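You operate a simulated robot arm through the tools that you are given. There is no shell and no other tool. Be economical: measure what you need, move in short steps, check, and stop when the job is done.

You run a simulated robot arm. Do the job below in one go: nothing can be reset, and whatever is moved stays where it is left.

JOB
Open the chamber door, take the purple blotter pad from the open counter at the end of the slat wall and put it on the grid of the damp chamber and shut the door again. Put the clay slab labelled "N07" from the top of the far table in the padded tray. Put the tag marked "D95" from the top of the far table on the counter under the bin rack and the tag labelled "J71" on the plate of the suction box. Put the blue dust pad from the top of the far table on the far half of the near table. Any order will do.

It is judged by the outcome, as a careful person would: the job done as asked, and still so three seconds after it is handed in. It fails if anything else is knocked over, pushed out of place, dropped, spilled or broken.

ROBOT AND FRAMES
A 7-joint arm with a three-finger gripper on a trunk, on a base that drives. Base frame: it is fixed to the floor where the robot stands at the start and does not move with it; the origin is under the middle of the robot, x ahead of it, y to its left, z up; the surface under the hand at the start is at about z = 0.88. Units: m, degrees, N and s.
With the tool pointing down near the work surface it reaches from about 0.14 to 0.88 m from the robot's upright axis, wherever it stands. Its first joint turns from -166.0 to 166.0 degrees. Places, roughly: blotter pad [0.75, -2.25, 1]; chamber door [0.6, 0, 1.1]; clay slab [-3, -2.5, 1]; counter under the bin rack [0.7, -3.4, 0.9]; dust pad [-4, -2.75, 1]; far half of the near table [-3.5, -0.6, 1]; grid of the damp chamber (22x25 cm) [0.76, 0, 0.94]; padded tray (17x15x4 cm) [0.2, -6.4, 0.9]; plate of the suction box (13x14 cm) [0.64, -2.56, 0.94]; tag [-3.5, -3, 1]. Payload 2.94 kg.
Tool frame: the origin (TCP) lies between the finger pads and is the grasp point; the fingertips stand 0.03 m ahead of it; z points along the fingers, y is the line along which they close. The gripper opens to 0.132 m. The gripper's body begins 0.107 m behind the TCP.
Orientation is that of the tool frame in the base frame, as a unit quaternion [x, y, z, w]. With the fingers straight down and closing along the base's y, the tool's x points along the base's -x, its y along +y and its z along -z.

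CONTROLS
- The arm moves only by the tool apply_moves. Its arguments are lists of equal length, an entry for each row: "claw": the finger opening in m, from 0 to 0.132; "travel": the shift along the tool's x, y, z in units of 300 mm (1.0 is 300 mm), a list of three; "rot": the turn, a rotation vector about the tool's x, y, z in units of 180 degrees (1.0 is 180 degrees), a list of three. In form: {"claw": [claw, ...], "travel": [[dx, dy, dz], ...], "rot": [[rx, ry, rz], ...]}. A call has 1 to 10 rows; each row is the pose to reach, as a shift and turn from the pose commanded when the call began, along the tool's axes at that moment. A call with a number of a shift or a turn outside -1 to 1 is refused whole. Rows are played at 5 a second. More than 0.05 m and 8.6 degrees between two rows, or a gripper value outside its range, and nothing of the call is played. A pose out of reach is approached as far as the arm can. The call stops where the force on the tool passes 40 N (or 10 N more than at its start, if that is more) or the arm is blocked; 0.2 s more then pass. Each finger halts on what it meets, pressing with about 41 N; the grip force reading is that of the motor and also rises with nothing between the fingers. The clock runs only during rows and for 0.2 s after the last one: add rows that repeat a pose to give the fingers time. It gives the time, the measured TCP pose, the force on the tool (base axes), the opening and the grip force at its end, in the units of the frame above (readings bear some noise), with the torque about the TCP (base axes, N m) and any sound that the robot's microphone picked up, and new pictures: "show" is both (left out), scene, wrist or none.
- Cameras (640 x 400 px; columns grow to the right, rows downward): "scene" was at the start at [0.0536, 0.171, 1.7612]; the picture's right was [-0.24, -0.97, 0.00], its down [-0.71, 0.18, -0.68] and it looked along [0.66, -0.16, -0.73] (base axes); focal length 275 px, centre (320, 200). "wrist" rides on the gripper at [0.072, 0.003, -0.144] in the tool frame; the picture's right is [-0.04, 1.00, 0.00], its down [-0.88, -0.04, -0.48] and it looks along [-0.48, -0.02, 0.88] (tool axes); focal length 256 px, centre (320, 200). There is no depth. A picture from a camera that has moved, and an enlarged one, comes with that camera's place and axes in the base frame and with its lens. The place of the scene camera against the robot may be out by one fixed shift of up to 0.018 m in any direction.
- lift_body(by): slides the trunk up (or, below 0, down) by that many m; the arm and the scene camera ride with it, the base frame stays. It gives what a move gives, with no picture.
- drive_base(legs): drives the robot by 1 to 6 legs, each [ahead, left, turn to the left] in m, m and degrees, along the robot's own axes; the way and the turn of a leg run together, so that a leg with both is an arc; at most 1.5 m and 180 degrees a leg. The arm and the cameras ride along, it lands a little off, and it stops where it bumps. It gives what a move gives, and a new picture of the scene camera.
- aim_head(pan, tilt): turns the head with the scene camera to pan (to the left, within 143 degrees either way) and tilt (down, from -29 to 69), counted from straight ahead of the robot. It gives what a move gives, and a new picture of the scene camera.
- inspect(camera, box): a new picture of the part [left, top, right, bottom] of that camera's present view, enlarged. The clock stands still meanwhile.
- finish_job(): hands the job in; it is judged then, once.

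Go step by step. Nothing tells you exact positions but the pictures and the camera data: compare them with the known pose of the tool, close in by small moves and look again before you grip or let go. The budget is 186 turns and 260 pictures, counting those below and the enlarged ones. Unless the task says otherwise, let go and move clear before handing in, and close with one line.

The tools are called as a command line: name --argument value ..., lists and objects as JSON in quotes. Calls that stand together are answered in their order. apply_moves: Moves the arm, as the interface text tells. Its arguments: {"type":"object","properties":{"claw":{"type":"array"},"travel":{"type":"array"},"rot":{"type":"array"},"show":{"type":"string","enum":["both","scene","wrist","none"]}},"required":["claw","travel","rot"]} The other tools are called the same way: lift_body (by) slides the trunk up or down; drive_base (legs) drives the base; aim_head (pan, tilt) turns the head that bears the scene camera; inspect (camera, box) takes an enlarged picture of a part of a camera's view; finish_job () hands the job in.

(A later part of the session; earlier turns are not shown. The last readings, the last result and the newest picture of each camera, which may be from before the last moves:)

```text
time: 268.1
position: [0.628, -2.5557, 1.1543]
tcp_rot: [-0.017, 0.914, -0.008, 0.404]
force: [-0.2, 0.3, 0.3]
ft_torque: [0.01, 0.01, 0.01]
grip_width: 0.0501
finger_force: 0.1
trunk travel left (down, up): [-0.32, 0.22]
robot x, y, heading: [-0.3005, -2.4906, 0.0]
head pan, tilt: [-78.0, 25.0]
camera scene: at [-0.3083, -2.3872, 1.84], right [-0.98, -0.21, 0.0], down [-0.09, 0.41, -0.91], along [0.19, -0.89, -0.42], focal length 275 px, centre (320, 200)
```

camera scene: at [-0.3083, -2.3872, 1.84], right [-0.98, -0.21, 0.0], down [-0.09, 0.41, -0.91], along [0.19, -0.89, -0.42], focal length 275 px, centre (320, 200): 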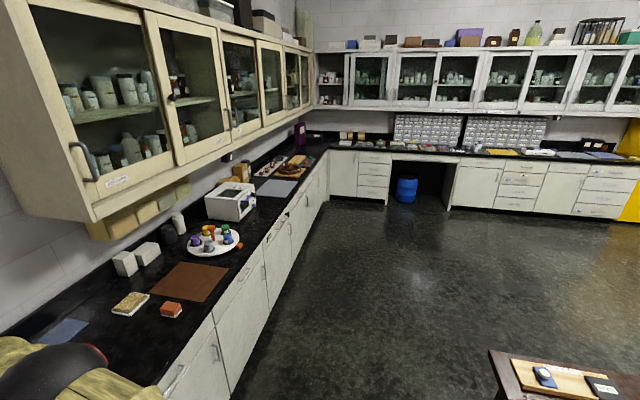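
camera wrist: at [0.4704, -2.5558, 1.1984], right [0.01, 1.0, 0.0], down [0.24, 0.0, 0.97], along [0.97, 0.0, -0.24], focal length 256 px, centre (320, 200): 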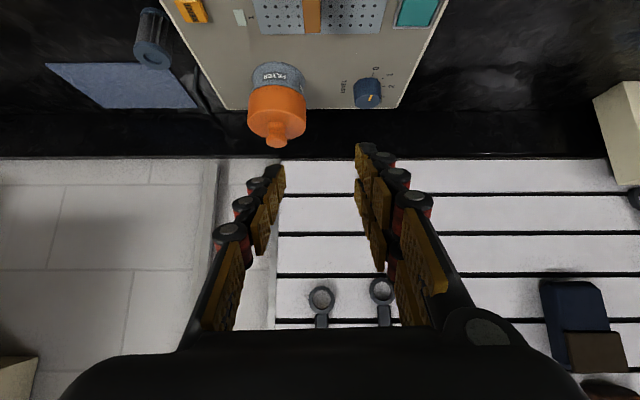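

I know where the destinations are now. I'll tuck the arm with the tool down and drive back around to the far table's east side for D95 and N07.

apply_moves --claw '[0.05, 0.05, 0.05, 0.05, 0.05, 0.05]' --travel '[[0.07, 0, -0.11], [0.15, 0, -0.22], [0.24, 0, -0.33], [0.33, 0, -0.44], [0.42, 0, -0.55], [0.51, 0, -0.66]]' --rot '[[0, 0.043, 0], [0, 0.086, 0], [0, 0.129, 0], [0, 0.172, 0], [0, 0.215, 0], [0, 0.258, 0]]' --show "none"

drive_base --legs '[[0, 1.0, 0], [0, 0.9, 0], [-1.0, 0, 0], [-1.1, 0, 0], [0, 0, 180]]'

drive_base --legs '[[0, 1.0, 0], [0.0, 0.95, 0]]'

aim_head --pan 0 --tilt 42

```text
time: 269.5
position: [0.3797, -2.5614, 1.1747]
tcp_rot: [-0.012, 1.0, -0.014, 0.011]
force: [-0.3, 0.3, 0.0]
ft_torque: [0.0, -0.03, -0.01]
grip_width: 0.0504
finger_force: 0.1
trunk travel left (down, up): [-0.32, 0.22]
robot x, y, heading: [-0.302, -2.4904, 0.1]
head pan, tilt: [-78.0, 25.0]
```

```text
time: 296.3
position: [-3.0279, -0.3388, 1.1745]
tcp_rot: [1.0, -0.023, -0.01, -0.014]
force: [0.2, 0.3, 0.9]
ft_torque: [-0.01, -0.03, -0.01]
grip_width: 0.05
finger_force: 0.0
trunk travel left (down, up): [-0.32, 0.22]
robot x, y, heading: [-2.3475, -0.4606, 176.1]
head pan, tilt: [-78.0, 25.0]
camera scene: at [-2.3394, -0.56, 1.84], right [0.99, 0.14, 0.0], down [0.06, -0.42, -0.91], along [-0.13, 0.9, -0.42], focal length 275 px, centre (320, 200)
```

scene: 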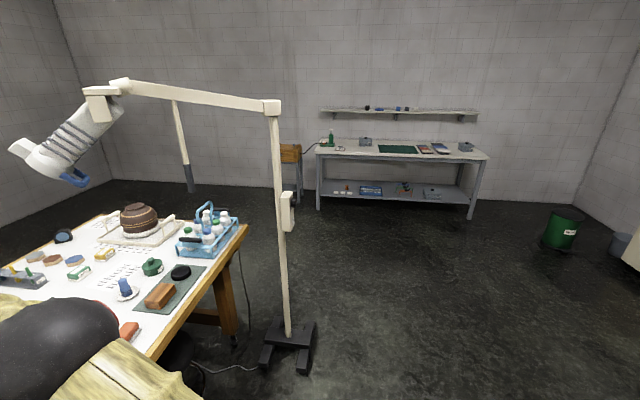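

```text
time: 306.0
position: [-3.1408, -2.282, 1.1742]
tcp_rot: [1.0, -0.016, -0.01, -0.014]
force: [-0.3, 0.7, 0.0]
ft_torque: [0.0, 0.0, -0.02]
grip_width: 0.0499
finger_force: 0.0
trunk travel left (down, up): [-0.32, 0.22]
robot x, y, heading: [-2.4625, -2.3954, 176.7]
head pan, tilt: [-78.0, 25.0]
camera scene: at [-2.4503, -2.4954, 1.84], right [0.99, 0.15, 0.0], down [0.06, -0.42, -0.91], along [-0.14, 0.9, -0.42], focal length 275 px, centre (320, 200)
```

scene: 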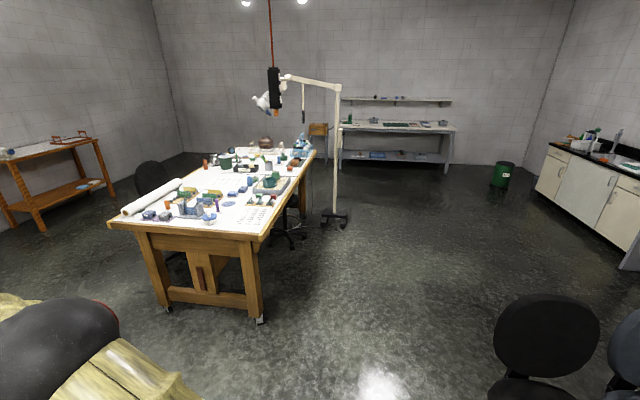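

```text
time: 307.5
position: [-3.1413, -2.2823, 1.1739]
tcp_rot: [1.0, -0.016, -0.01, -0.014]
force: [-0.6, 0.1, -0.2]
ft_torque: [-0.03, 0.01, 0.0]
grip_width: 0.0498
finger_force: 0.0
trunk travel left (down, up): [-0.32, 0.22]
robot x, y, heading: [-2.4577, -2.3969, 176.8]
head pan, tilt: [0.0, 42.0]
camera scene: at [-2.5198, -2.5813, 1.8137], right [0.06, 1.0, 0.0], down [0.67, -0.04, -0.74], along [-0.74, 0.04, -0.67], focal length 275 px, centre (320, 200)
```

scene: 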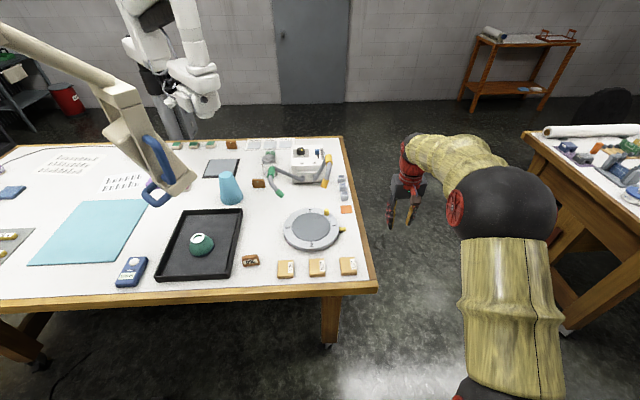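

From the table's east side I can see slabs V35, N07, C21 and tag D95. N07 is at about (-3.11, -2.56); I'll move the hand above it.

apply_moves --claw '[0.06, 0.07, 0.08, 0.085, 0.085, 0.085, 0.085, 0.085, 0.085]' --travel '[[0.021, 0.155, 0], [0.042, 0.31, 0], [0.063, 0.464, 0], [0.085, 0.618, 0], [0.106, 0.773, 0], [0.127, 0.927, 0], [0.127, 0.927, 0.15], [0.127, 0.927, 0.3], [0.127, 0.927, 0.4]]' --rot '[[0, 0, 0], [0, 0, 0], [0, 0, 0], [0, 0, 0], [0, 0, 0], [0, 0, 0], [0, 0, 0], [0, 0, 0], [0, 0, 0]]'

```text
time: 309.5
position: [-3.114, -2.5576, 1.0469]
tcp_rot: [1.0, -0.016, -0.01, -0.013]
force: [-0.8, 0.6, 0.3]
ft_torque: [0.04, -0.04, -0.01]
grip_width: 0.0848
finger_force: 0.1
trunk travel left (down, up): [-0.32, 0.22]
robot x, y, heading: [-2.4612, -2.3967, 176.7]
head pan, tilt: [0.0, 42.0]
camera scene: at [-2.5201, -2.582, 1.8136], right [0.06, 1.0, 0.0], down [0.67, -0.04, -0.74], along [-0.74, 0.04, -0.67], focal length 275 px, centre (320, 200)
camera wrist: at [-3.0406, -2.5675, 1.1885], right [-0.08, -1.0, -0.03], down [-0.87, 0.05, 0.49], along [-0.49, 0.06, -0.87], focal length 256 px, centre (320, 200)
```

scene: 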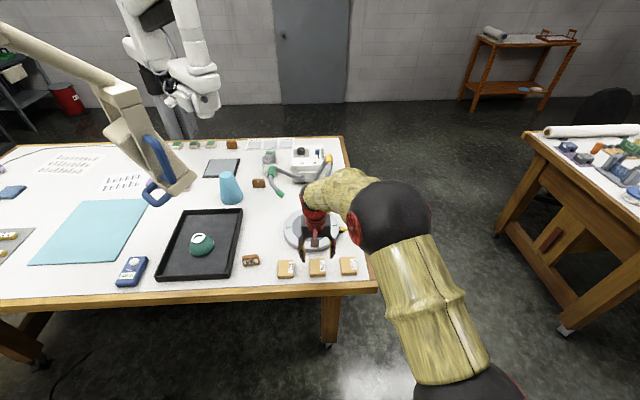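
wrist: 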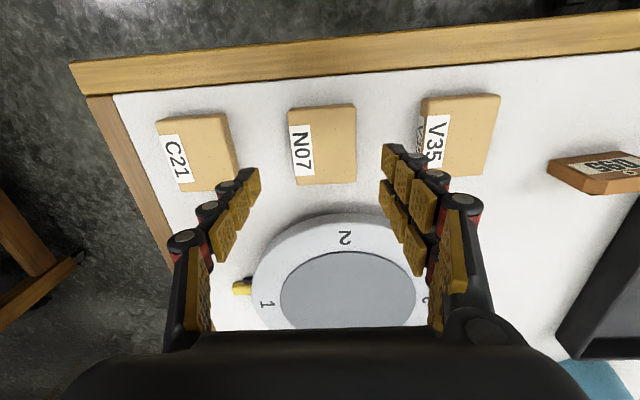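

N07 is centred between the fingers. I'll descend and grip.

apply_moves --claw '[0.085, 0.085, 0.06, 0.04, 0.02, 0.02, 0.02, 0.02]' --travel '[[0, 0, 0.13], [0, 0, 0.245], [0, 0, 0.245], [0, 0, 0.245], [0, 0, 0.245], [0, 0, 0.245], [0, 0, 0.245], [0, 0, 0.245]]' --rot '[[0, 0, 0], [0, 0, 0], [0, 0, 0], [0, 0, 0], [0, 0, 0], [0, 0, 0], [0, 0, 0], [0, 0, 0]]' --show "wrist"

```text
time: 310.8
position: [-3.1191, -2.5627, 0.9802]
tcp_rot: [1.0, -0.015, -0.018, -0.011]
force: [6.5, -17.9, 25.9]
ft_torque: [-1.42, -0.69, -0.15]
grip_width: 0.0614
finger_force: 11.8
trunk travel left (down, up): [-0.32, 0.22]
robot x, y, heading: [-2.4616, -2.3949, 177.1]
head pan, tilt: [0.0, 42.0]
stopped in row 6: the force on the tool passed its limit at 44 N (the readings are from after the stop); the commanded pose is now the measured one
camera wrist: at [-3.0436, -2.5718, 1.1211], right [-0.07, -1.0, -0.02], down [-0.86, 0.05, 0.51], along [-0.5, 0.05, -0.86], focal length 256 px, centre (320, 200)
```

wrist: 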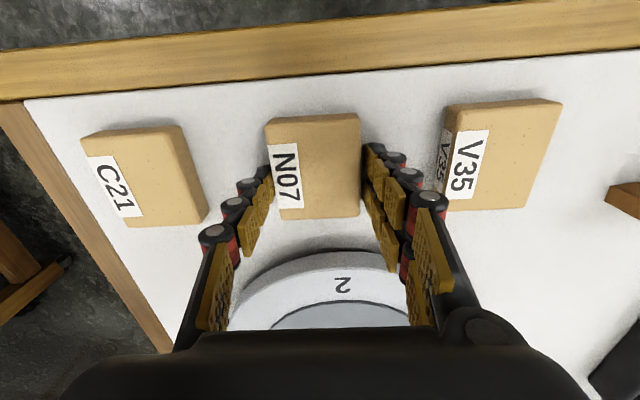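

apply_moves --claw '[0.05, 0.03, 0.02, 0.02]' --travel '[[0, 0, -0.012], [0, 0, -0.012], [0, 0, -0.012], [0, 0, -0.012]]' --rot '[[0, 0, 0], [0, 0, 0], [0, 0, 0], [0, 0, 0]]' --show "none"

apply_moves --claw '[0.02, 0.02, 0.02, 0.02, 0.02]' --travel '[[0, 0, -0.1], [0, 0, -0.25], [0, 0, -0.4], [0, 0, -0.55], [0, 0, -0.7]]' --rot '[[0, 0, 0], [0, 0, 0], [0, 0, 0], [0, 0, 0], [0, 0, 0]]'

```text
time: 311.8
position: [-3.1181, -2.5597, 0.9803]
tcp_rot: [1.0, -0.016, -0.014, -0.012]
force: [-4.7, -9.6, 17.8]
ft_torque: [-0.85, -0.11, -0.3]
grip_width: 0.0573
finger_force: 32.2
trunk travel left (down, up): [-0.32, 0.22]
robot x, y, heading: [-2.4618, -2.3936, 176.9]
head pan, tilt: [0.0, 42.0]
```

```text
time: 313.0
position: [-3.1099, -2.5666, 1.1885]
tcp_rot: [1.0, -0.016, -0.012, -0.013]
force: [0.6, 0.1, -0.3]
ft_torque: [0.0, 0.03, 0.01]
grip_width: 0.0572
finger_force: 41.0
trunk travel left (down, up): [-0.32, 0.22]
robot x, y, heading: [-2.4624, -2.3993, 176.7]
head pan, tilt: [0.0, 42.0]
camera scene: at [-2.5188, -2.5817, 1.8137], right [0.06, 1.0, 0.0], down [0.67, -0.04, -0.74], along [-0.74, 0.04, -0.67], focal length 275 px, centre (320, 200)
camera wrist: at [-3.0362, -2.5769, 1.3315], right [-0.08, -1.0, -0.02], down [-0.87, 0.05, 0.5], along [-0.5, 0.06, -0.87], focal length 256 px, centre (320, 200)
```

scene: 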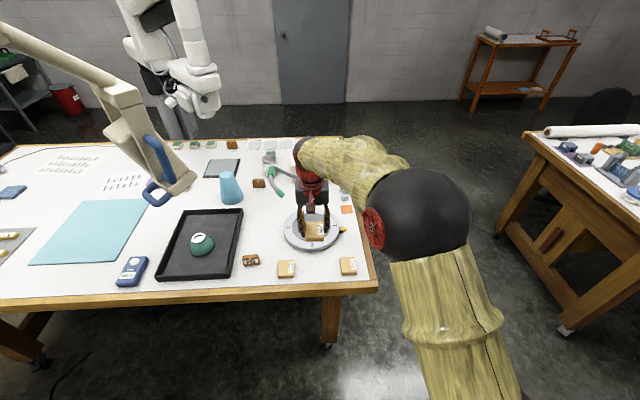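
wrist: 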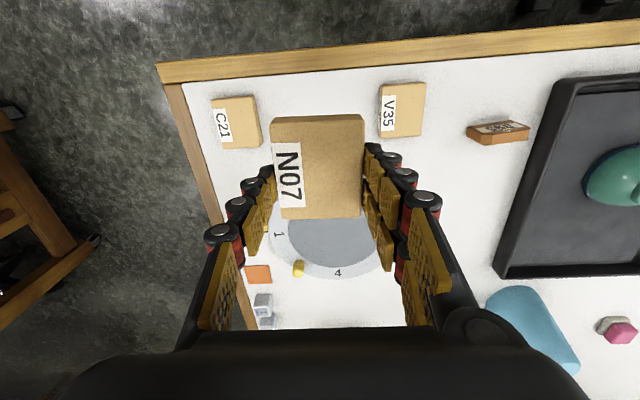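

N07 is in hand. I'll raise it a bit and drive the north way round, then down the aisle to the padded tray.

lift_body --by 0.1

drive_base --legs '[[-0.15, 0, 3], [0, -0.95, 0], [0, -0.95, 0], [0, 0, 90], [0, 1.0, 0], [0, 1.0, 0]]'

```text
time: 314.4
position: [-3.1109, -2.5685, 1.2904]
tcp_rot: [1.0, -0.016, -0.012, -0.013]
force: [-0.3, 0.8, -1.9]
ft_torque: [0.0, 0.01, -0.04]
grip_width: 0.0572
finger_force: 40.6
trunk travel left (down, up): [-0.42, 0.12]
robot x, y, heading: [-2.4589, -2.3975, 176.8]
head pan, tilt: [0.0, 42.0]
```

```text
time: 338.5
position: [-0.0795, -1.1122, 1.2902]
tcp_rot: [0.698, 0.716, -0.019, 0.0]
force: [0.2, 0.4, -1.8]
ft_torque: [0.02, 0.01, -0.02]
grip_width: 0.0572
finger_force: 40.9
trunk travel left (down, up): [-0.42, 0.12]
robot x, y, heading: [-0.2907, -0.4735, -90.0]
head pan, tilt: [0.0, 42.0]
camera scene: at [-0.093, -0.5264, 1.9136], right [-1.0, 0.0, 0.0], down [0.0, 0.67, -0.74], along [0.0, -0.74, -0.67], focal length 275 px, centre (320, 200)
```

scene: 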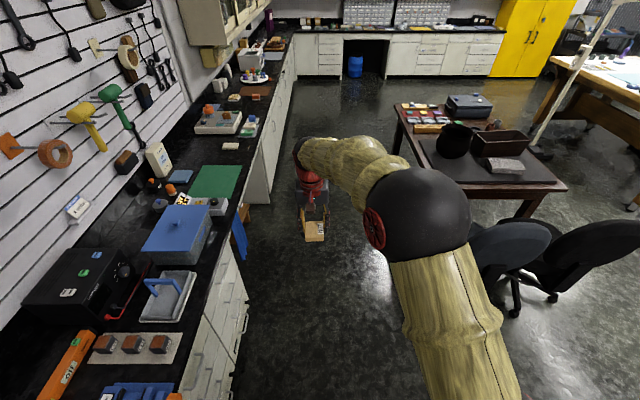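

The aisle is clear. I'll drive south toward the tray.

drive_base --legs '[[1.5, 0.02, 0], [1.5, 0, 0], [1.5, 0, 0]]'

aim_head --pan 12 --tilt 40

```text
refused: leg 1 is longer than a leg can be; nothing moved
```

```text
time: 339.2
position: [-0.0797, -1.1129, 1.2902]
tcp_rot: [0.698, 0.716, -0.019, 0.001]
force: [-0.7, -0.5, -1.9]
ft_torque: [0.02, -0.01, 0.0]
grip_width: 0.0572
finger_force: 41.1
trunk travel left (down, up): [-0.42, 0.12]
robot x, y, heading: [-0.292, -0.4693, -89.4]
head pan, tilt: [12.0, 40.0]
camera scene: at [-0.0759, -0.5259, 1.9166], right [-0.98, -0.21, 0.0], down [-0.13, 0.63, -0.77], along [0.16, -0.75, -0.64], focal length 275 px, centre (320, 200)
```

scene: 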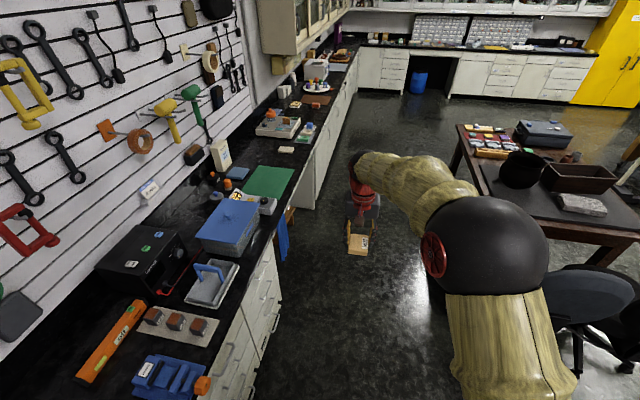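

drive_base --legs '[[1.5, 0, 0], [1.5, 0, 0], [1.5, 0, 0]]'

aim_head --pan 15 --tilt 35

```text
time: 360.7
position: [-0.0751, -5.6121, 1.2894]
tcp_rot: [0.699, 0.715, -0.018, -0.001]
force: [-0.3, -0.4, -0.4]
ft_torque: [0.03, -0.01, 0.0]
grip_width: 0.0573
finger_force: 40.8
trunk travel left (down, up): [-0.42, 0.12]
robot x, y, heading: [-0.2831, -4.9729, -90.1]
head pan, tilt: [12.0, 40.0]
camera scene: at [-0.0706, -5.0254, 1.9166], right [-0.98, -0.21, 0.0], down [-0.13, 0.63, -0.77], along [0.16, -0.75, -0.64], focal length 275 px, centre (320, 200)
```

scene: 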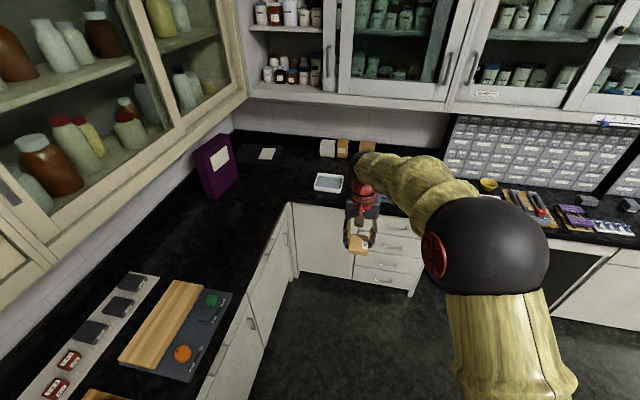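

```text
time: 361.4
position: [-0.0754, -5.612, 1.2882]
tcp_rot: [0.699, 0.715, -0.018, 0.0]
force: [-0.2, 0.3, -1.6]
ft_torque: [-0.04, -0.02, 0.03]
grip_width: 0.0571
finger_force: 41.0
trunk travel left (down, up): [-0.42, 0.12]
robot x, y, heading: [-0.2846, -4.9677, -89.8]
head pan, tilt: [15.0, 35.0]
camera scene: at [-0.0655, -5.0269, 1.9241], right [-0.97, -0.26, 0.0], down [-0.15, 0.55, -0.82], along [0.21, -0.79, -0.57], focal length 275 px, centre (320, 200)
```

scene: 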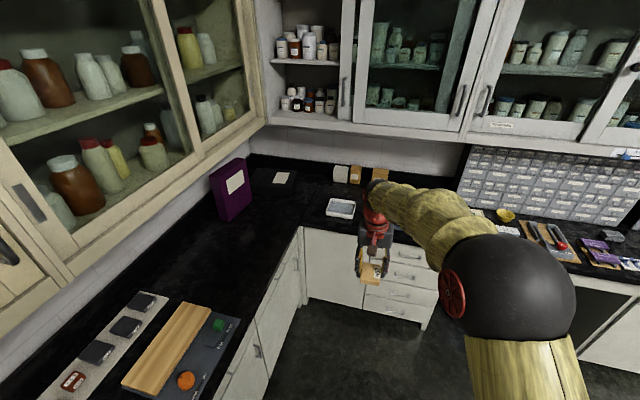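

The white padded tray is at about (0.16, -6.41). I'll lower to just above counter level (also staying under the wall cabinets) and drive up to it.

lift_body --by -0.24

drive_base --legs '[[0.72, 0.24, 0]]'

inspect --camera "wrist" --box '[0, 0, 640, 400]'

```text
time: 363.9
position: [-0.0757, -5.6109, 1.0496]
tcp_rot: [0.698, 0.716, -0.019, 0.0]
force: [-0.1, 0.0, -2.2]
ft_torque: [-0.02, -0.01, -0.04]
grip_width: 0.0569
finger_force: 41.4
trunk travel left (down, up): [-0.18, 0.36]
robot x, y, heading: [-0.284, -4.9707, -90.2]
head pan, tilt: [15.0, 35.0]
```

```text
time: 367.9
position: [0.1652, -6.3286, 1.0504]
tcp_rot: [0.699, 0.715, -0.018, 0.001]
force: [0.5, -0.3, -1.6]
ft_torque: [-0.01, -0.01, 0.0]
grip_width: 0.0572
finger_force: 40.6
trunk travel left (down, up): [-0.18, 0.36]
robot x, y, heading: [-0.042, -5.6872, -90.1]
head pan, tilt: [15.0, 35.0]
camera scene: at [0.1756, -5.7441, 1.6842], right [-0.97, -0.26, 0.0], down [-0.15, 0.55, -0.82], along [0.21, -0.79, -0.57], focal length 275 px, centre (320, 200)
```

scene: 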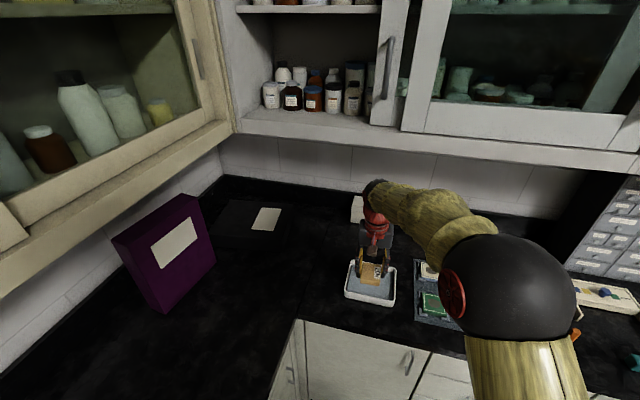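

```text
1.00 times, centred on (320, 200) of wrist (not enlarged: the box is as wide or as high as the picture)
camera zoom: at [0.1682, -6.2527, 1.191], right [1.0, -0.02, -0.02], down [-0.01, -0.87, 0.5], along [-0.03, -0.5, -0.87], focal length 256 px, centre (320, 200)
```

zoom: 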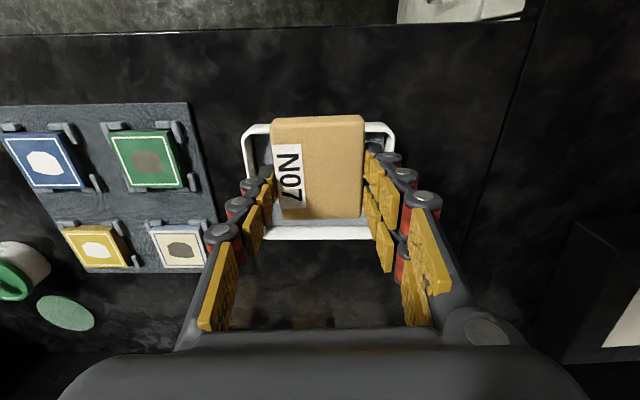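

The tray is centred at about (0.159, -6.40). I'll move over its middle and lower.

apply_moves --claw '[0.02, 0.02, 0.02, 0.02, 0.02]' --travel '[[-0.12, -0.01, 0], [-0.235, -0.02, 0], [-0.235, -0.02, 0.12], [-0.235, -0.02, 0.24], [-0.235, -0.02, 0.33]]' --rot '[[0, 0, 0], [0, 0, 0], [0, 0, 0], [0, 0, 0], [0, 0, 0]]'

```text
time: 369.1
position: [0.1574, -6.4025, 0.95]
tcp_rot: [0.699, 0.715, -0.018, 0.0]
force: [-0.1, 0.3, -1.4]
ft_torque: [0.01, 0.0, 0.04]
grip_width: 0.0571
finger_force: 41.2
trunk travel left (down, up): [-0.18, 0.36]
robot x, y, heading: [-0.0426, -5.6895, -90.0]
head pan, tilt: [15.0, 35.0]
camera scene: at [0.1756, -5.7445, 1.6841], right [-0.97, -0.26, 0.0], down [-0.15, 0.55, -0.82], along [0.21, -0.79, -0.57], focal length 275 px, centre (320, 200)
camera wrist: at [0.1614, -6.3265, 1.0938], right [1.0, -0.02, -0.02], down [-0.01, -0.87, 0.5], along [-0.03, -0.5, -0.87], focal length 256 px, centre (320, 200)
```

scene: 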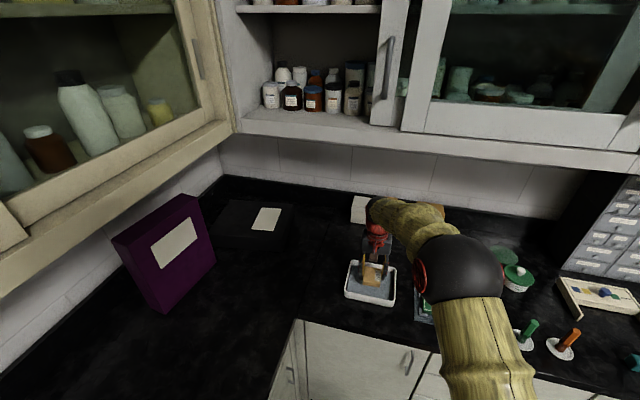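
wrist: 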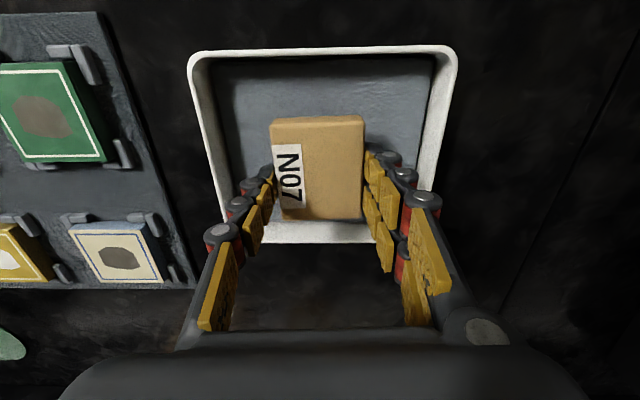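

Centred. I'll lower gently to the padding.

apply_moves --claw '[0.02, 0.02, 0.02, 0.02]' --travel '[[0, 0, 0.025], [0, 0, 0.045], [0, 0, 0.06], [0, 0, 0.07]]' --rot '[[0, 0, 0], [0, 0, 0], [0, 0, 0], [0, 0, 0]]' --show "none"

```text
time: 370.1
position: [0.1572, -6.4029, 0.9317]
tcp_rot: [0.698, 0.716, -0.018, 0.0]
force: [0.1, 0.3, -1.4]
ft_torque: [0.0, 0.02, 0.03]
grip_width: 0.0569
finger_force: 40.5
trunk travel left (down, up): [-0.18, 0.36]
robot x, y, heading: [-0.0434, -5.6874, -89.9]
head pan, tilt: [15.0, 35.0]
```

apply_moves --claw '[0.02, 0.02, 0.02, 0.02, 0.02]' --travel '[[0, 0, 0.01], [0, 0, 0.02], [0, 0, 0.03], [0, 0, 0.04], [0, 0, 0.045]]' --rot '[[0, 0, 0], [0, 0, 0], [0, 0, 0], [0, 0, 0], [0, 0, 0]]' --show "none"

```text
time: 371.4
position: [0.1562, -6.4014, 0.9243]
tcp_rot: [0.699, 0.715, -0.02, 0.005]
force: [1.3, 1.6, 39.5]
ft_torque: [1.14, -1.26, 0.09]
grip_width: 0.0574
finger_force: 40.8
trunk travel left (down, up): [-0.18, 0.36]
robot x, y, heading: [-0.0426, -5.6832, -89.9]
head pan, tilt: [15.0, 35.0]
```

Contact with the padding. I'll ease, open, and rise.

apply_moves --claw '[0.055, 0.065, 0.075, 0.08, 0.08, 0.08, 0.08, 0.08]' --travel '[[0, 0, -0.015], [0, 0, -0.02], [0, 0, -0.02], [0, 0, -0.02], [0, 0, -0.12], [0, 0, -0.25], [0, 0, -0.38], [0, 0, -0.5]]' --rot '[[0, 0, 0], [0, 0, 0], [0, 0, 0], [0, 0, 0], [0, 0, 0], [0, 0, 0], [0, 0, 0], [0, 0, 0]]' --show "wrist"

```text
time: 373.1
position: [0.1616, -6.3977, 1.0697]
tcp_rot: [0.698, 0.715, -0.019, 0.0]
force: [0.0, -0.1, -0.4]
ft_torque: [-0.03, 0.0, 0.01]
grip_width: 0.08
finger_force: 0.1
trunk travel left (down, up): [-0.18, 0.36]
robot x, y, heading: [-0.0439, -5.6904, -90.0]
head pan, tilt: [15.0, 35.0]
camera wrist: at [0.1641, -6.3224, 1.211], right [1.0, -0.02, -0.02], down [-0.01, -0.87, 0.5], along [-0.03, -0.5, -0.87], focal length 256 px, centre (320, 200)
```

wrist: 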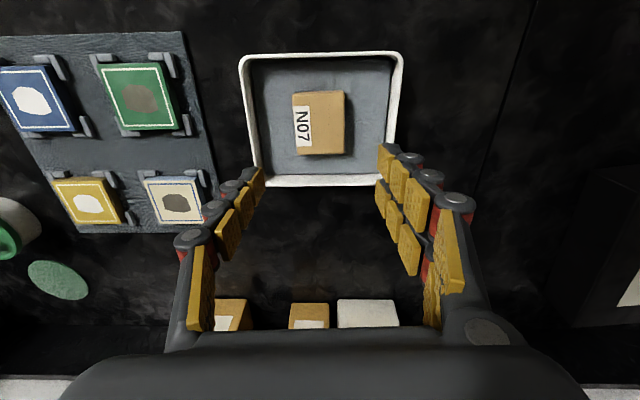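

N07 rests in the padded tray. I'll drive back around for the last item, D95.

lift_body --by 0.15

drive_base --legs '[[-0.3, 0, 0], [-1.0, -0.25, 0], [-1.5, 0, 0], [-1.5, 0, 0], [-0.9, 0, 0], [0, -1.0, 0]]'

drive_base --legs '[[0, -1.07, 0], [0, 0, -90], [0, 1.0, 0], [0, 1.1, 0]]'

aim_head --pan 0 --tilt 42

```text
time: 374.9
position: [0.1602, -6.3994, 1.2182]
tcp_rot: [0.698, 0.715, -0.017, 0.0]
force: [0.5, 0.2, -0.8]
ft_torque: [0.01, -0.02, 0.01]
grip_width: 0.0799
finger_force: 0.0
trunk travel left (down, up): [-0.33, 0.21]
robot x, y, heading: [-0.0441, -5.6901, -90.2]
head pan, tilt: [15.0, 35.0]
```

```text
time: 404.9
position: [-1.1403, -1.2398, 1.2181]
tcp_rot: [0.695, 0.719, -0.019, -0.001]
force: [0.7, 0.1, 0.2]
ft_torque: [0.0, -0.05, 0.01]
grip_width: 0.0801
finger_force: 0.1
trunk travel left (down, up): [-0.33, 0.21]
robot x, y, heading: [-1.3544, -0.5301, -89.2]
head pan, tilt: [15.0, 35.0]
camera scene: at [-1.1323, -0.5851, 1.8342], right [-0.96, -0.27, 0.0], down [-0.15, 0.55, -0.82], along [0.22, -0.79, -0.57], focal length 275 px, centre (320, 200)
```

scene: 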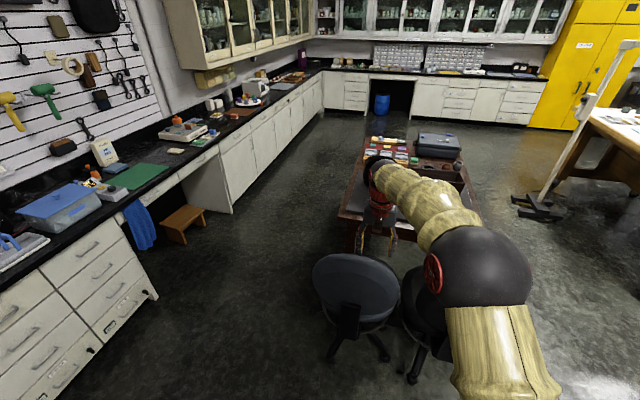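

```text
time: 424.4
position: [-3.0847, -2.8909, 1.2197]
tcp_rot: [0.999, 0.027, -0.013, -0.013]
force: [0.5, 0.3, 0.3]
ft_torque: [-0.03, -0.04, 0.02]
grip_width: 0.0801
finger_force: 0.0
trunk travel left (down, up): [-0.33, 0.21]
robot x, y, heading: [-2.3829, -2.6626, -178.4]
head pan, tilt: [15.0, 35.0]
camera scene: at [-2.4249, -2.8786, 1.8341], right [-0.29, 0.96, 0.0], down [0.55, 0.17, -0.82], along [-0.78, -0.24, -0.57], focal length 275 px, centre (320, 200)
```

scene: 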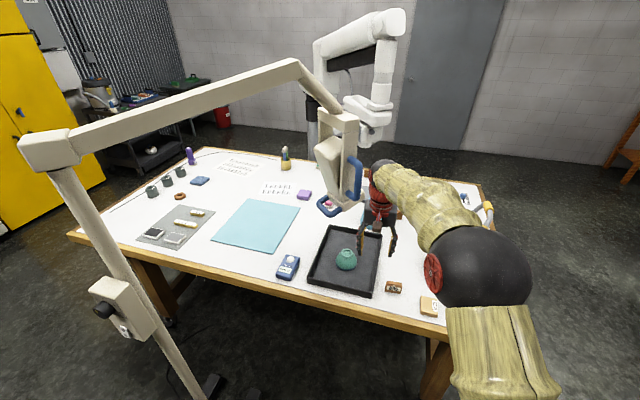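

```text
time: 425.2
position: [-3.0859, -2.8917, 1.2193]
tcp_rot: [0.999, 0.028, -0.012, -0.013]
force: [-0.1, -0.4, 0.3]
ft_torque: [-0.02, -0.02, -0.02]
grip_width: 0.0801
finger_force: 0.1
trunk travel left (down, up): [-0.33, 0.21]
robot x, y, heading: [-2.3823, -2.664, -178.6]
head pan, tilt: [0.0, 42.0]
camera scene: at [-2.4242, -2.8555, 1.8237], right [-0.03, 1.0, 0.0], down [0.67, 0.02, -0.74], along [-0.74, -0.02, -0.67], focal length 275 px, centre (320, 200)
```

scene: 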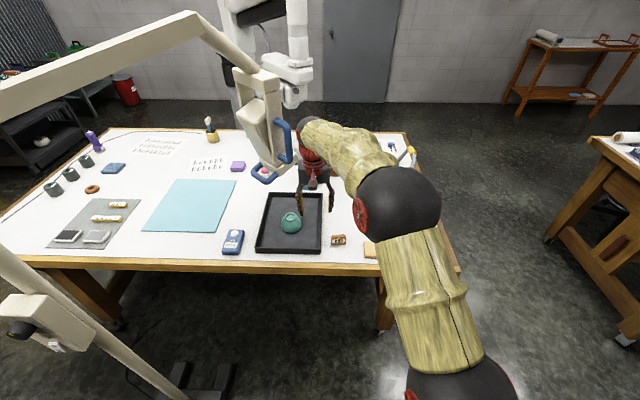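

D95 is right of the tray. I'll enlarge to get its orientation, and shift the hand a bit away from the lamp.

inspect --camera "scene" --box '[290, 200, 390, 270]'

drive_base --legs '[[0, -0.12, -1]]'

apply_moves --claw '[0.08, 0.08, 0.08, 0.07, 0.06, 0.06, 0.06, 0.06, 0.06, 0.06]' --travel '[[0, 0, 0], [0, 0, 0], [0, 0, 0], [0, 0, 0], [0, 0, 0], [0, 0, 0], [0, 0, 0], [0, 0, 0], [0, 0, 0], [0, 0, 0]]' --rot '[[0, 0, -0.047], [0, 0, -0.094], [0, 0, -0.141], [0, 0, -0.188], [0, 0, -0.235], [0, 0, -0.282], [0, 0, -0.329], [0, 0, -0.376], [0, 0, -0.423], [0, 0, -0.47]]'

```text
5.71 times, centred on (340, 235) of scene
camera zoom: at [-2.4242, -2.8555, 1.8237], right [-0.03, 1.0, 0.0], down [0.67, 0.02, -0.74], along [-0.74, -0.02, -0.67], focal length 1570 px, centre (206, 0)
```

zoom: 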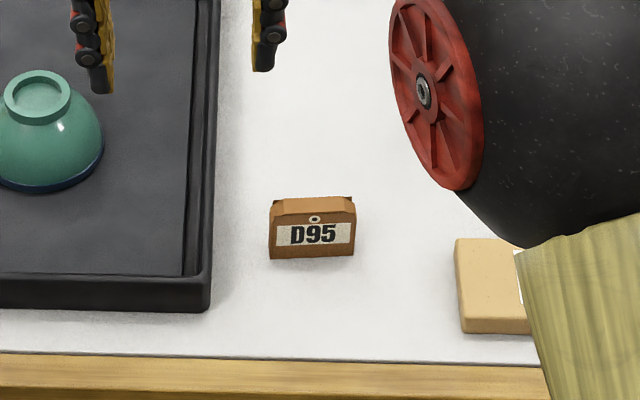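

```text
time: 426.4
position: [-3.0923, -2.7564, 1.2188]
tcp_rot: [1.0, 0.019, -0.014, -0.012]
force: [0.1, 1.1, 0.8]
ft_torque: [-0.05, 0.03, -0.01]
grip_width: 0.0799
finger_force: 0.1
trunk travel left (down, up): [-0.33, 0.21]
robot x, y, heading: [-2.3818, -2.5413, -179.1]
head pan, tilt: [0.0, 42.0]
camera scene: at [-2.4304, -2.733, 1.8239], right [-0.01, 1.0, 0.0], down [0.67, 0.01, -0.74], along [-0.74, -0.01, -0.67], focal length 275 px, centre (320, 200)
```

scene: 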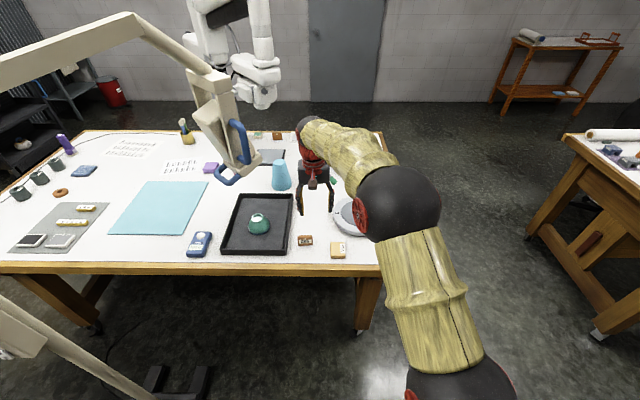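

```text
time: 428.6
position: [-3.0928, -2.758, 1.2192]
tcp_rot: [0.726, 0.688, -0.002, -0.018]
force: [0.4, -0.3, 0.1]
ft_torque: [0.01, -0.03, -0.02]
grip_width: 0.0601
finger_force: 0.0
trunk travel left (down, up): [-0.33, 0.21]
robot x, y, heading: [-2.3839, -2.5447, -179.2]
head pan, tilt: [0.0, 42.0]
camera scene: at [-2.4304, -2.7349, 1.8237], right [-0.01, 1.0, 0.0], down [0.67, 0.01, -0.74], along [-0.74, -0.01, -0.67], focal length 275 px, centre (320, 200)
camera wrist: at [-3.0829, -2.6905, 1.3643], right [0.99, -0.1, -0.03], down [-0.07, -0.89, 0.46], along [-0.07, -0.45, -0.89], focal length 256 px, centre (320, 200)
```

scene: 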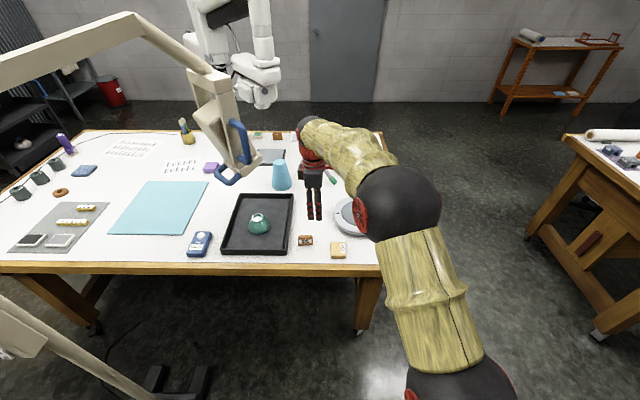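
wrist: 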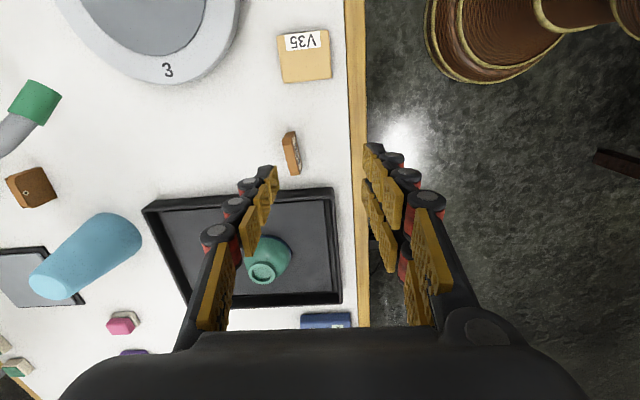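

D95 stands at about (-3.14, -2.80). I'll align the fingers with its faces and descend to a hover.

apply_moves --claw '[0.06, 0.06, 0.06, 0.06, 0.06, 0.06]' --travel '[[-0.074, -0.075, 0], [-0.148, -0.149, 0], [-0.148, -0.149, 0.14], [-0.148, -0.149, 0.28], [-0.148, -0.149, 0.42], [-0.148, -0.149, 0.53]]' --rot '[[0, 0, -0.045], [0, 0, -0.083], [0, 0, -0.083], [0, 0, -0.083], [0, 0, -0.083], [0, 0, -0.083]]' --show "wrist"

```text
time: 430.0
position: [-3.1447, -2.7993, 1.0595]
tcp_rot: [0.631, 0.775, 0.001, -0.019]
force: [-0.4, 0.3, -0.8]
ft_torque: [-0.04, -0.03, 0.0]
grip_width: 0.0599
finger_force: 0.0
trunk travel left (down, up): [-0.33, 0.21]
robot x, y, heading: [-2.3862, -2.5412, -179.0]
head pan, tilt: [0.0, 42.0]
camera wrist: at [-3.154, -2.7316, 1.2053], right [0.99, 0.16, -0.02], down [0.15, -0.88, 0.45], along [0.05, -0.45, -0.89], focal length 256 px, centre (320, 200)
```

wrist: 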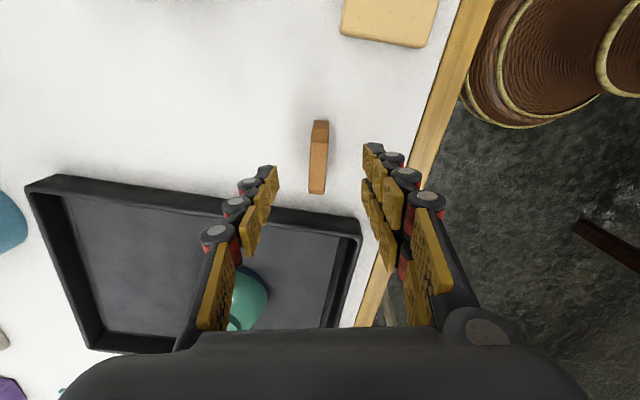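

Aligned over the tag. I'll descend, grip and lift.

apply_moves --claw '[0.06, 0.06, 0.05, 0.03, 0.01, 0, 0, 0]' --travel '[[-0.01, -0.01, 0.12], [-0.015, -0.015, 0.245], [-0.015, -0.015, 0.245], [-0.015, -0.015, 0.245], [-0.015, -0.015, 0.245], [-0.015, -0.015, 0.245], [-0.015, -0.015, 0.245], [-0.015, -0.015, 0.245]]' --rot '[[0, 0, 0], [0, 0, 0], [0, 0, 0], [0, 0, 0], [0, 0, 0], [0, 0, 0], [0, 0, 0], [0, 0, 0]]' --show "wrist"

```text
time: 431.8
position: [-3.1498, -2.8002, 0.9851]
tcp_rot: [0.631, 0.776, 0.001, -0.018]
force: [0.2, 0.1, 0.1]
ft_torque: [-0.01, -0.01, 0.0]
grip_width: 0.0129
finger_force: 34.6
trunk travel left (down, up): [-0.33, 0.21]
robot x, y, heading: [-2.383, -2.5442, -179.0]
head pan, tilt: [0.0, 42.0]
camera wrist: at [-3.1589, -2.7336, 1.1309], right [0.99, 0.16, -0.02], down [0.15, -0.88, 0.45], along [0.05, -0.45, -0.89], focal length 256 px, centre (320, 200)
```

wrist: 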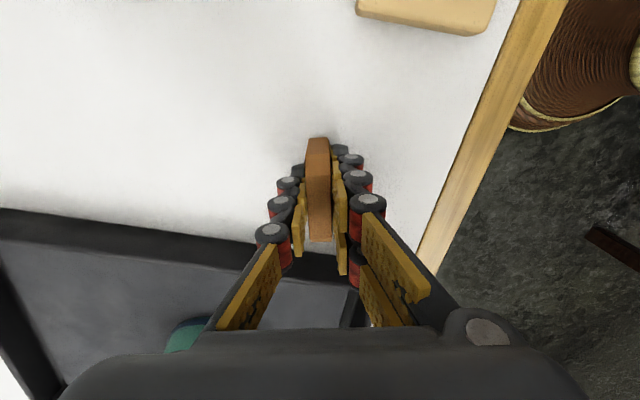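

D95 is gripped. I'll lift and drive around to the bin-rack counter.

apply_moves --claw '[0, 0, 0, 0, 0, 0]' --travel '[[0, 0, -0.13], [0, 0, -0.27], [0, 0, -0.42], [0, 0, -0.56], [0, 0, -0.7], [0, 0, -0.84]]' --rot '[[0, 0, 0], [0, 0, 0], [0, 0, 0], [0, 0, 0], [0, 0, 0], [0, 0, 0]]' --show "wrist"

drive_base --legs '[[-0.05, 0, 0], [0, -1.0, 0], [0, -1.05, 0], [0, 0, 180], [1.0, 0, 0], [1.05, 0, 0]]'

drive_base --legs '[[0, -1.0, 0], [0, -1.0, 0], [0, -0.85, 0]]'

aim_head --pan -5 --tilt 45

```text
time: 433.2
position: [-3.1414, -2.8067, 1.2388]
tcp_rot: [0.631, 0.775, 0.001, -0.018]
force: [0.3, 0.1, -0.5]
ft_torque: [0.02, 0.04, 0.0]
grip_width: 0.0128
finger_force: 38.9
trunk travel left (down, up): [-0.33, 0.21]
robot x, y, heading: [-2.3884, -2.5439, -179.3]
head pan, tilt: [0.0, 42.0]
camera wrist: at [-3.1499, -2.7389, 1.3846], right [0.99, 0.16, -0.02], down [0.15, -0.88, 0.45], along [0.05, -0.45, -0.89], focal length 256 px, centre (320, 200)
```

wrist: 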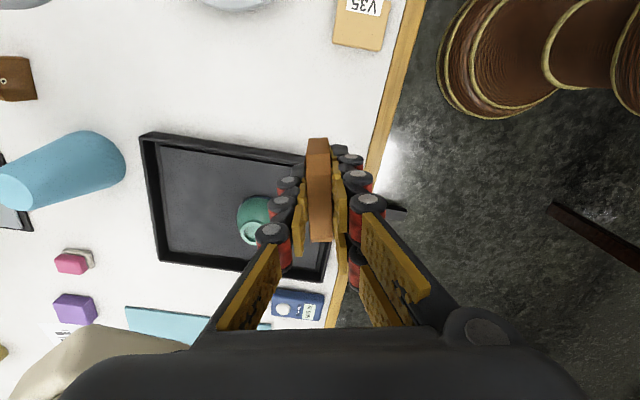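

```text
time: 461.2
position: [0.4251, -0.0333, 1.2378]
tcp_rot: [0.792, -0.611, 0.018, 0.001]
force: [0.5, 0.2, 0.2]
ft_torque: [0.01, -0.01, 0.02]
grip_width: 0.0123
finger_force: 39.0
trunk travel left (down, up): [-0.33, 0.21]
robot x, y, heading: [-0.3149, -0.3361, 3.9]
head pan, tilt: [0.0, 42.0]
camera scene: at [-0.2691, -0.1419, 1.8236], right [0.07, -1.0, 0.0], down [-0.67, -0.05, -0.74], along [0.74, 0.05, -0.67], focal length 275 px, centre (320, 200)
```

scene: 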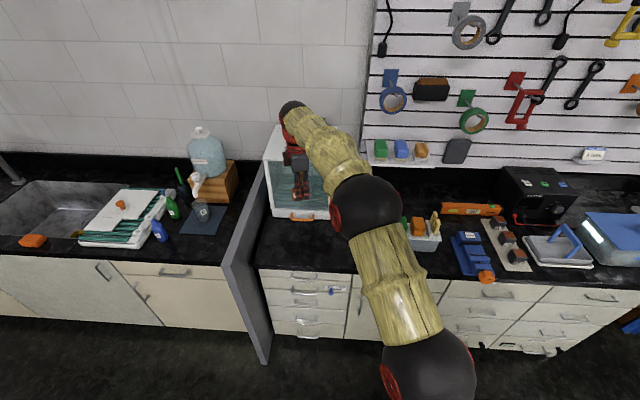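

```text
time: 475.2
position: [0.6227, -2.8514, 1.2384]
tcp_rot: [0.796, -0.605, 0.018, 0.001]
force: [0.0, 0.4, -0.3]
ft_torque: [0.0, 0.01, 0.0]
grip_width: 0.0127
finger_force: 39.5
trunk travel left (down, up): [-0.33, 0.21]
robot x, y, heading: [-0.1134, -3.1625, 4.7]
head pan, tilt: [0.0, 42.0]
camera scene: at [-0.071, -2.9699, 1.8237], right [0.08, -1.0, 0.0], down [-0.67, -0.05, -0.74], along [0.74, 0.06, -0.67], focal length 275 px, centre (320, 200)
```

scene: 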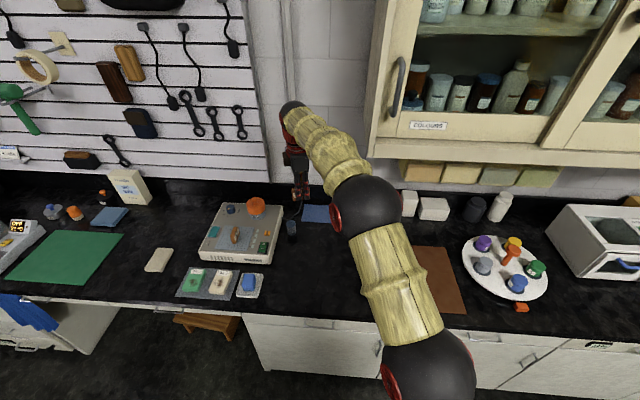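

```text
time: 475.9
position: [0.6222, -2.8523, 1.2378]
tcp_rot: [0.796, -0.605, 0.018, 0.001]
force: [-0.9, 0.5, -0.4]
ft_torque: [-0.07, -0.01, 0.02]
grip_width: 0.0126
finger_force: 39.1
trunk travel left (down, up): [-0.33, 0.21]
robot x, y, heading: [-0.1166, -3.1638, 4.5]
head pan, tilt: [-5.0, 45.0]
camera scene: at [-0.073, -2.9768, 1.8194], right [-0.01, -1.0, 0.0], down [-0.71, 0.0, -0.71], along [0.71, 0.0, -0.71], focal length 275 px, centre (320, 200)
```

scene: 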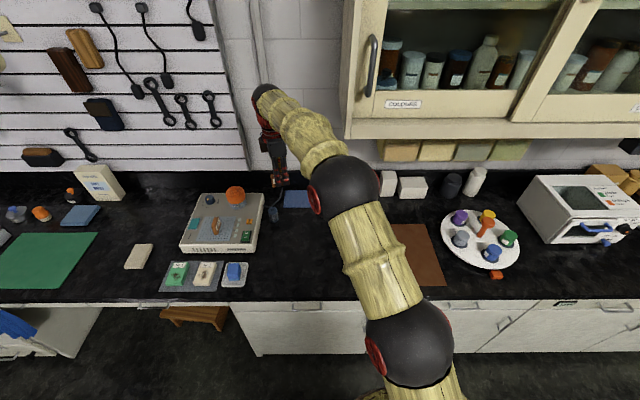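

J71 still stands on the suction box. The bare counter strip under the bin rack is around (0.77, -3.41), between the brown mat and the white blocks. I'll retract the arm, then move the base in front of it.

apply_moves --claw '[0, 0, 0, 0]' --travel '[[-0.038, 0.137, 0], [-0.076, 0.273, 0], [-0.114, 0.41, 0], [-0.151, 0.546, 0]]' --rot '[[0, 0, 0], [0, 0, 0], [0, 0, 0], [0, 0, 0]]' --show "none"

drive_base --legs '[[0, -0.5, -4]]'

aim_head --pan 5 --tilt 42

```text
time: 476.9
position: [0.4501, -2.851, 1.2333]
tcp_rot: [0.796, -0.605, 0.018, -0.001]
force: [-0.3, -0.7, 0.2]
ft_torque: [0.01, -0.05, 0.01]
grip_width: 0.0127
finger_force: 38.9
trunk travel left (down, up): [-0.33, 0.21]
robot x, y, heading: [-0.1174, -3.1658, 4.6]
head pan, tilt: [-5.0, 45.0]
```

```text
time: 479.8
position: [0.4946, -3.3841, 1.232]
tcp_rot: [0.774, -0.633, 0.018, 0.001]
force: [0.1, -0.7, -0.3]
ft_torque: [0.03, 0.03, -0.01]
grip_width: 0.0128
finger_force: 39.2
trunk travel left (down, up): [-0.33, 0.21]
robot x, y, heading: [-0.0927, -3.6556, 0.4]
head pan, tilt: [-5.0, 45.0]
camera scene: at [-0.0376, -3.4733, 1.8194], right [-0.08, -1.0, 0.0], down [-0.71, 0.05, -0.71], along [0.7, -0.05, -0.71], focal length 275 px, centre (320, 200)
```

scene: 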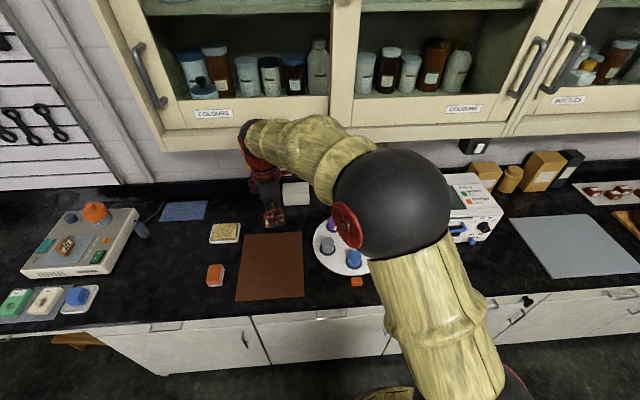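

```text
time: 480.5
position: [0.494, -3.3846, 1.2315]
tcp_rot: [0.774, -0.633, 0.018, 0.002]
force: [-0.3, 0.1, 0.0]
ft_torque: [-0.04, 0.0, 0.02]
grip_width: 0.0129
finger_force: 39.4
trunk travel left (down, up): [-0.33, 0.21]
robot x, y, heading: [-0.0913, -3.6542, 0.6]
head pan, tilt: [5.0, 42.0]
camera scene: at [-0.0355, -3.4583, 1.8237], right [0.1, -1.0, 0.0], down [-0.67, -0.06, -0.74], along [0.74, 0.07, -0.67], focal length 275 px, centre (320, 200)
```

scene: 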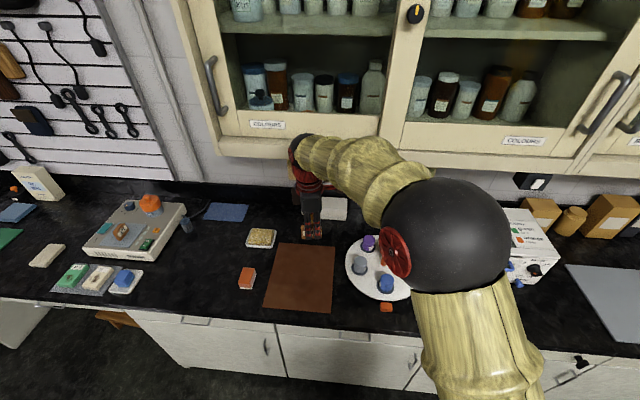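

The strip behind the mat is about x 0.725–0.865. I'll lower the tag here in front of the cabinet, drive a little closer, then slide it in low.

apply_moves --claw '[0, 0, 0, 0, 0, 0]' --travel '[[0, 0, 0.15], [0, 0, 0.3], [0, 0, 0.45], [0, 0, 0.6], [0, 0, 0.74], [0, 0, 0.79]]' --rot '[[0, 0, 0], [0, 0, 0], [0, 0, 0], [0, 0, 0], [0, 0, 0], [0, 0, 0]]' --show "none"

drive_base --legs '[[0.1, 0, 0]]'

inspect --camera "wrist" --box '[0, 0, 640, 400]'

```text
time: 481.9
position: [0.4991, -3.3902, 0.9949]
tcp_rot: [0.774, -0.633, 0.018, 0.001]
force: [2.3, 0.1, -0.3]
ft_torque: [0.03, 0.01, 0.01]
grip_width: 0.0127
finger_force: 38.9
trunk travel left (down, up): [-0.33, 0.21]
robot x, y, heading: [-0.0934, -3.6588, 0.6]
head pan, tilt: [5.0, 42.0]
```

```text
time: 483.1
position: [0.6017, -3.3874, 0.9947]
tcp_rot: [0.775, -0.632, 0.017, 0.001]
force: [0.8, -0.4, -0.6]
ft_torque: [-0.02, 0.09, 0.02]
grip_width: 0.0127
finger_force: 39.5
trunk travel left (down, up): [-0.33, 0.21]
robot x, y, heading: [0.0108, -3.6552, 0.8]
head pan, tilt: [5.0, 42.0]
camera scene: at [0.0684, -3.4566, 1.8236], right [0.1, -0.99, 0.0], down [-0.67, -0.07, -0.74], along [0.74, 0.07, -0.67], focal length 275 px, centre (320, 200)
```

scene: 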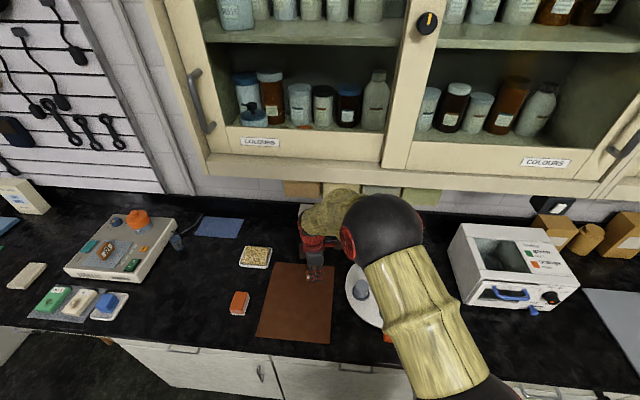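

```text
1.00 times, centred on (320, 200) of wrist (not enlarged: the box is as wide or as high as the picture)
camera zoom: at [0.6088, -3.4552, 1.1407], right [-0.99, -0.16, -0.02], down [-0.15, 0.88, 0.45], along [-0.05, 0.45, -0.89], focal length 256 px, centre (320, 200)
```

zoom: 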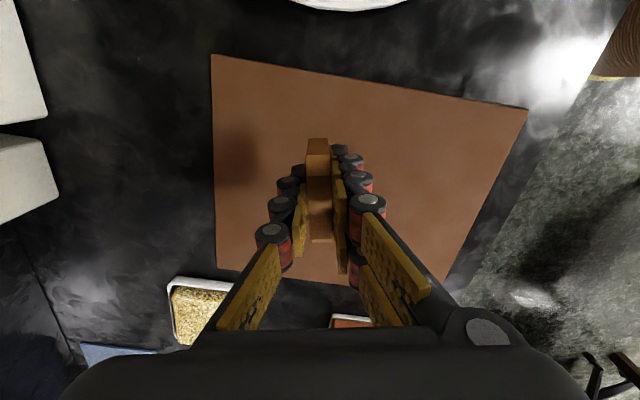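

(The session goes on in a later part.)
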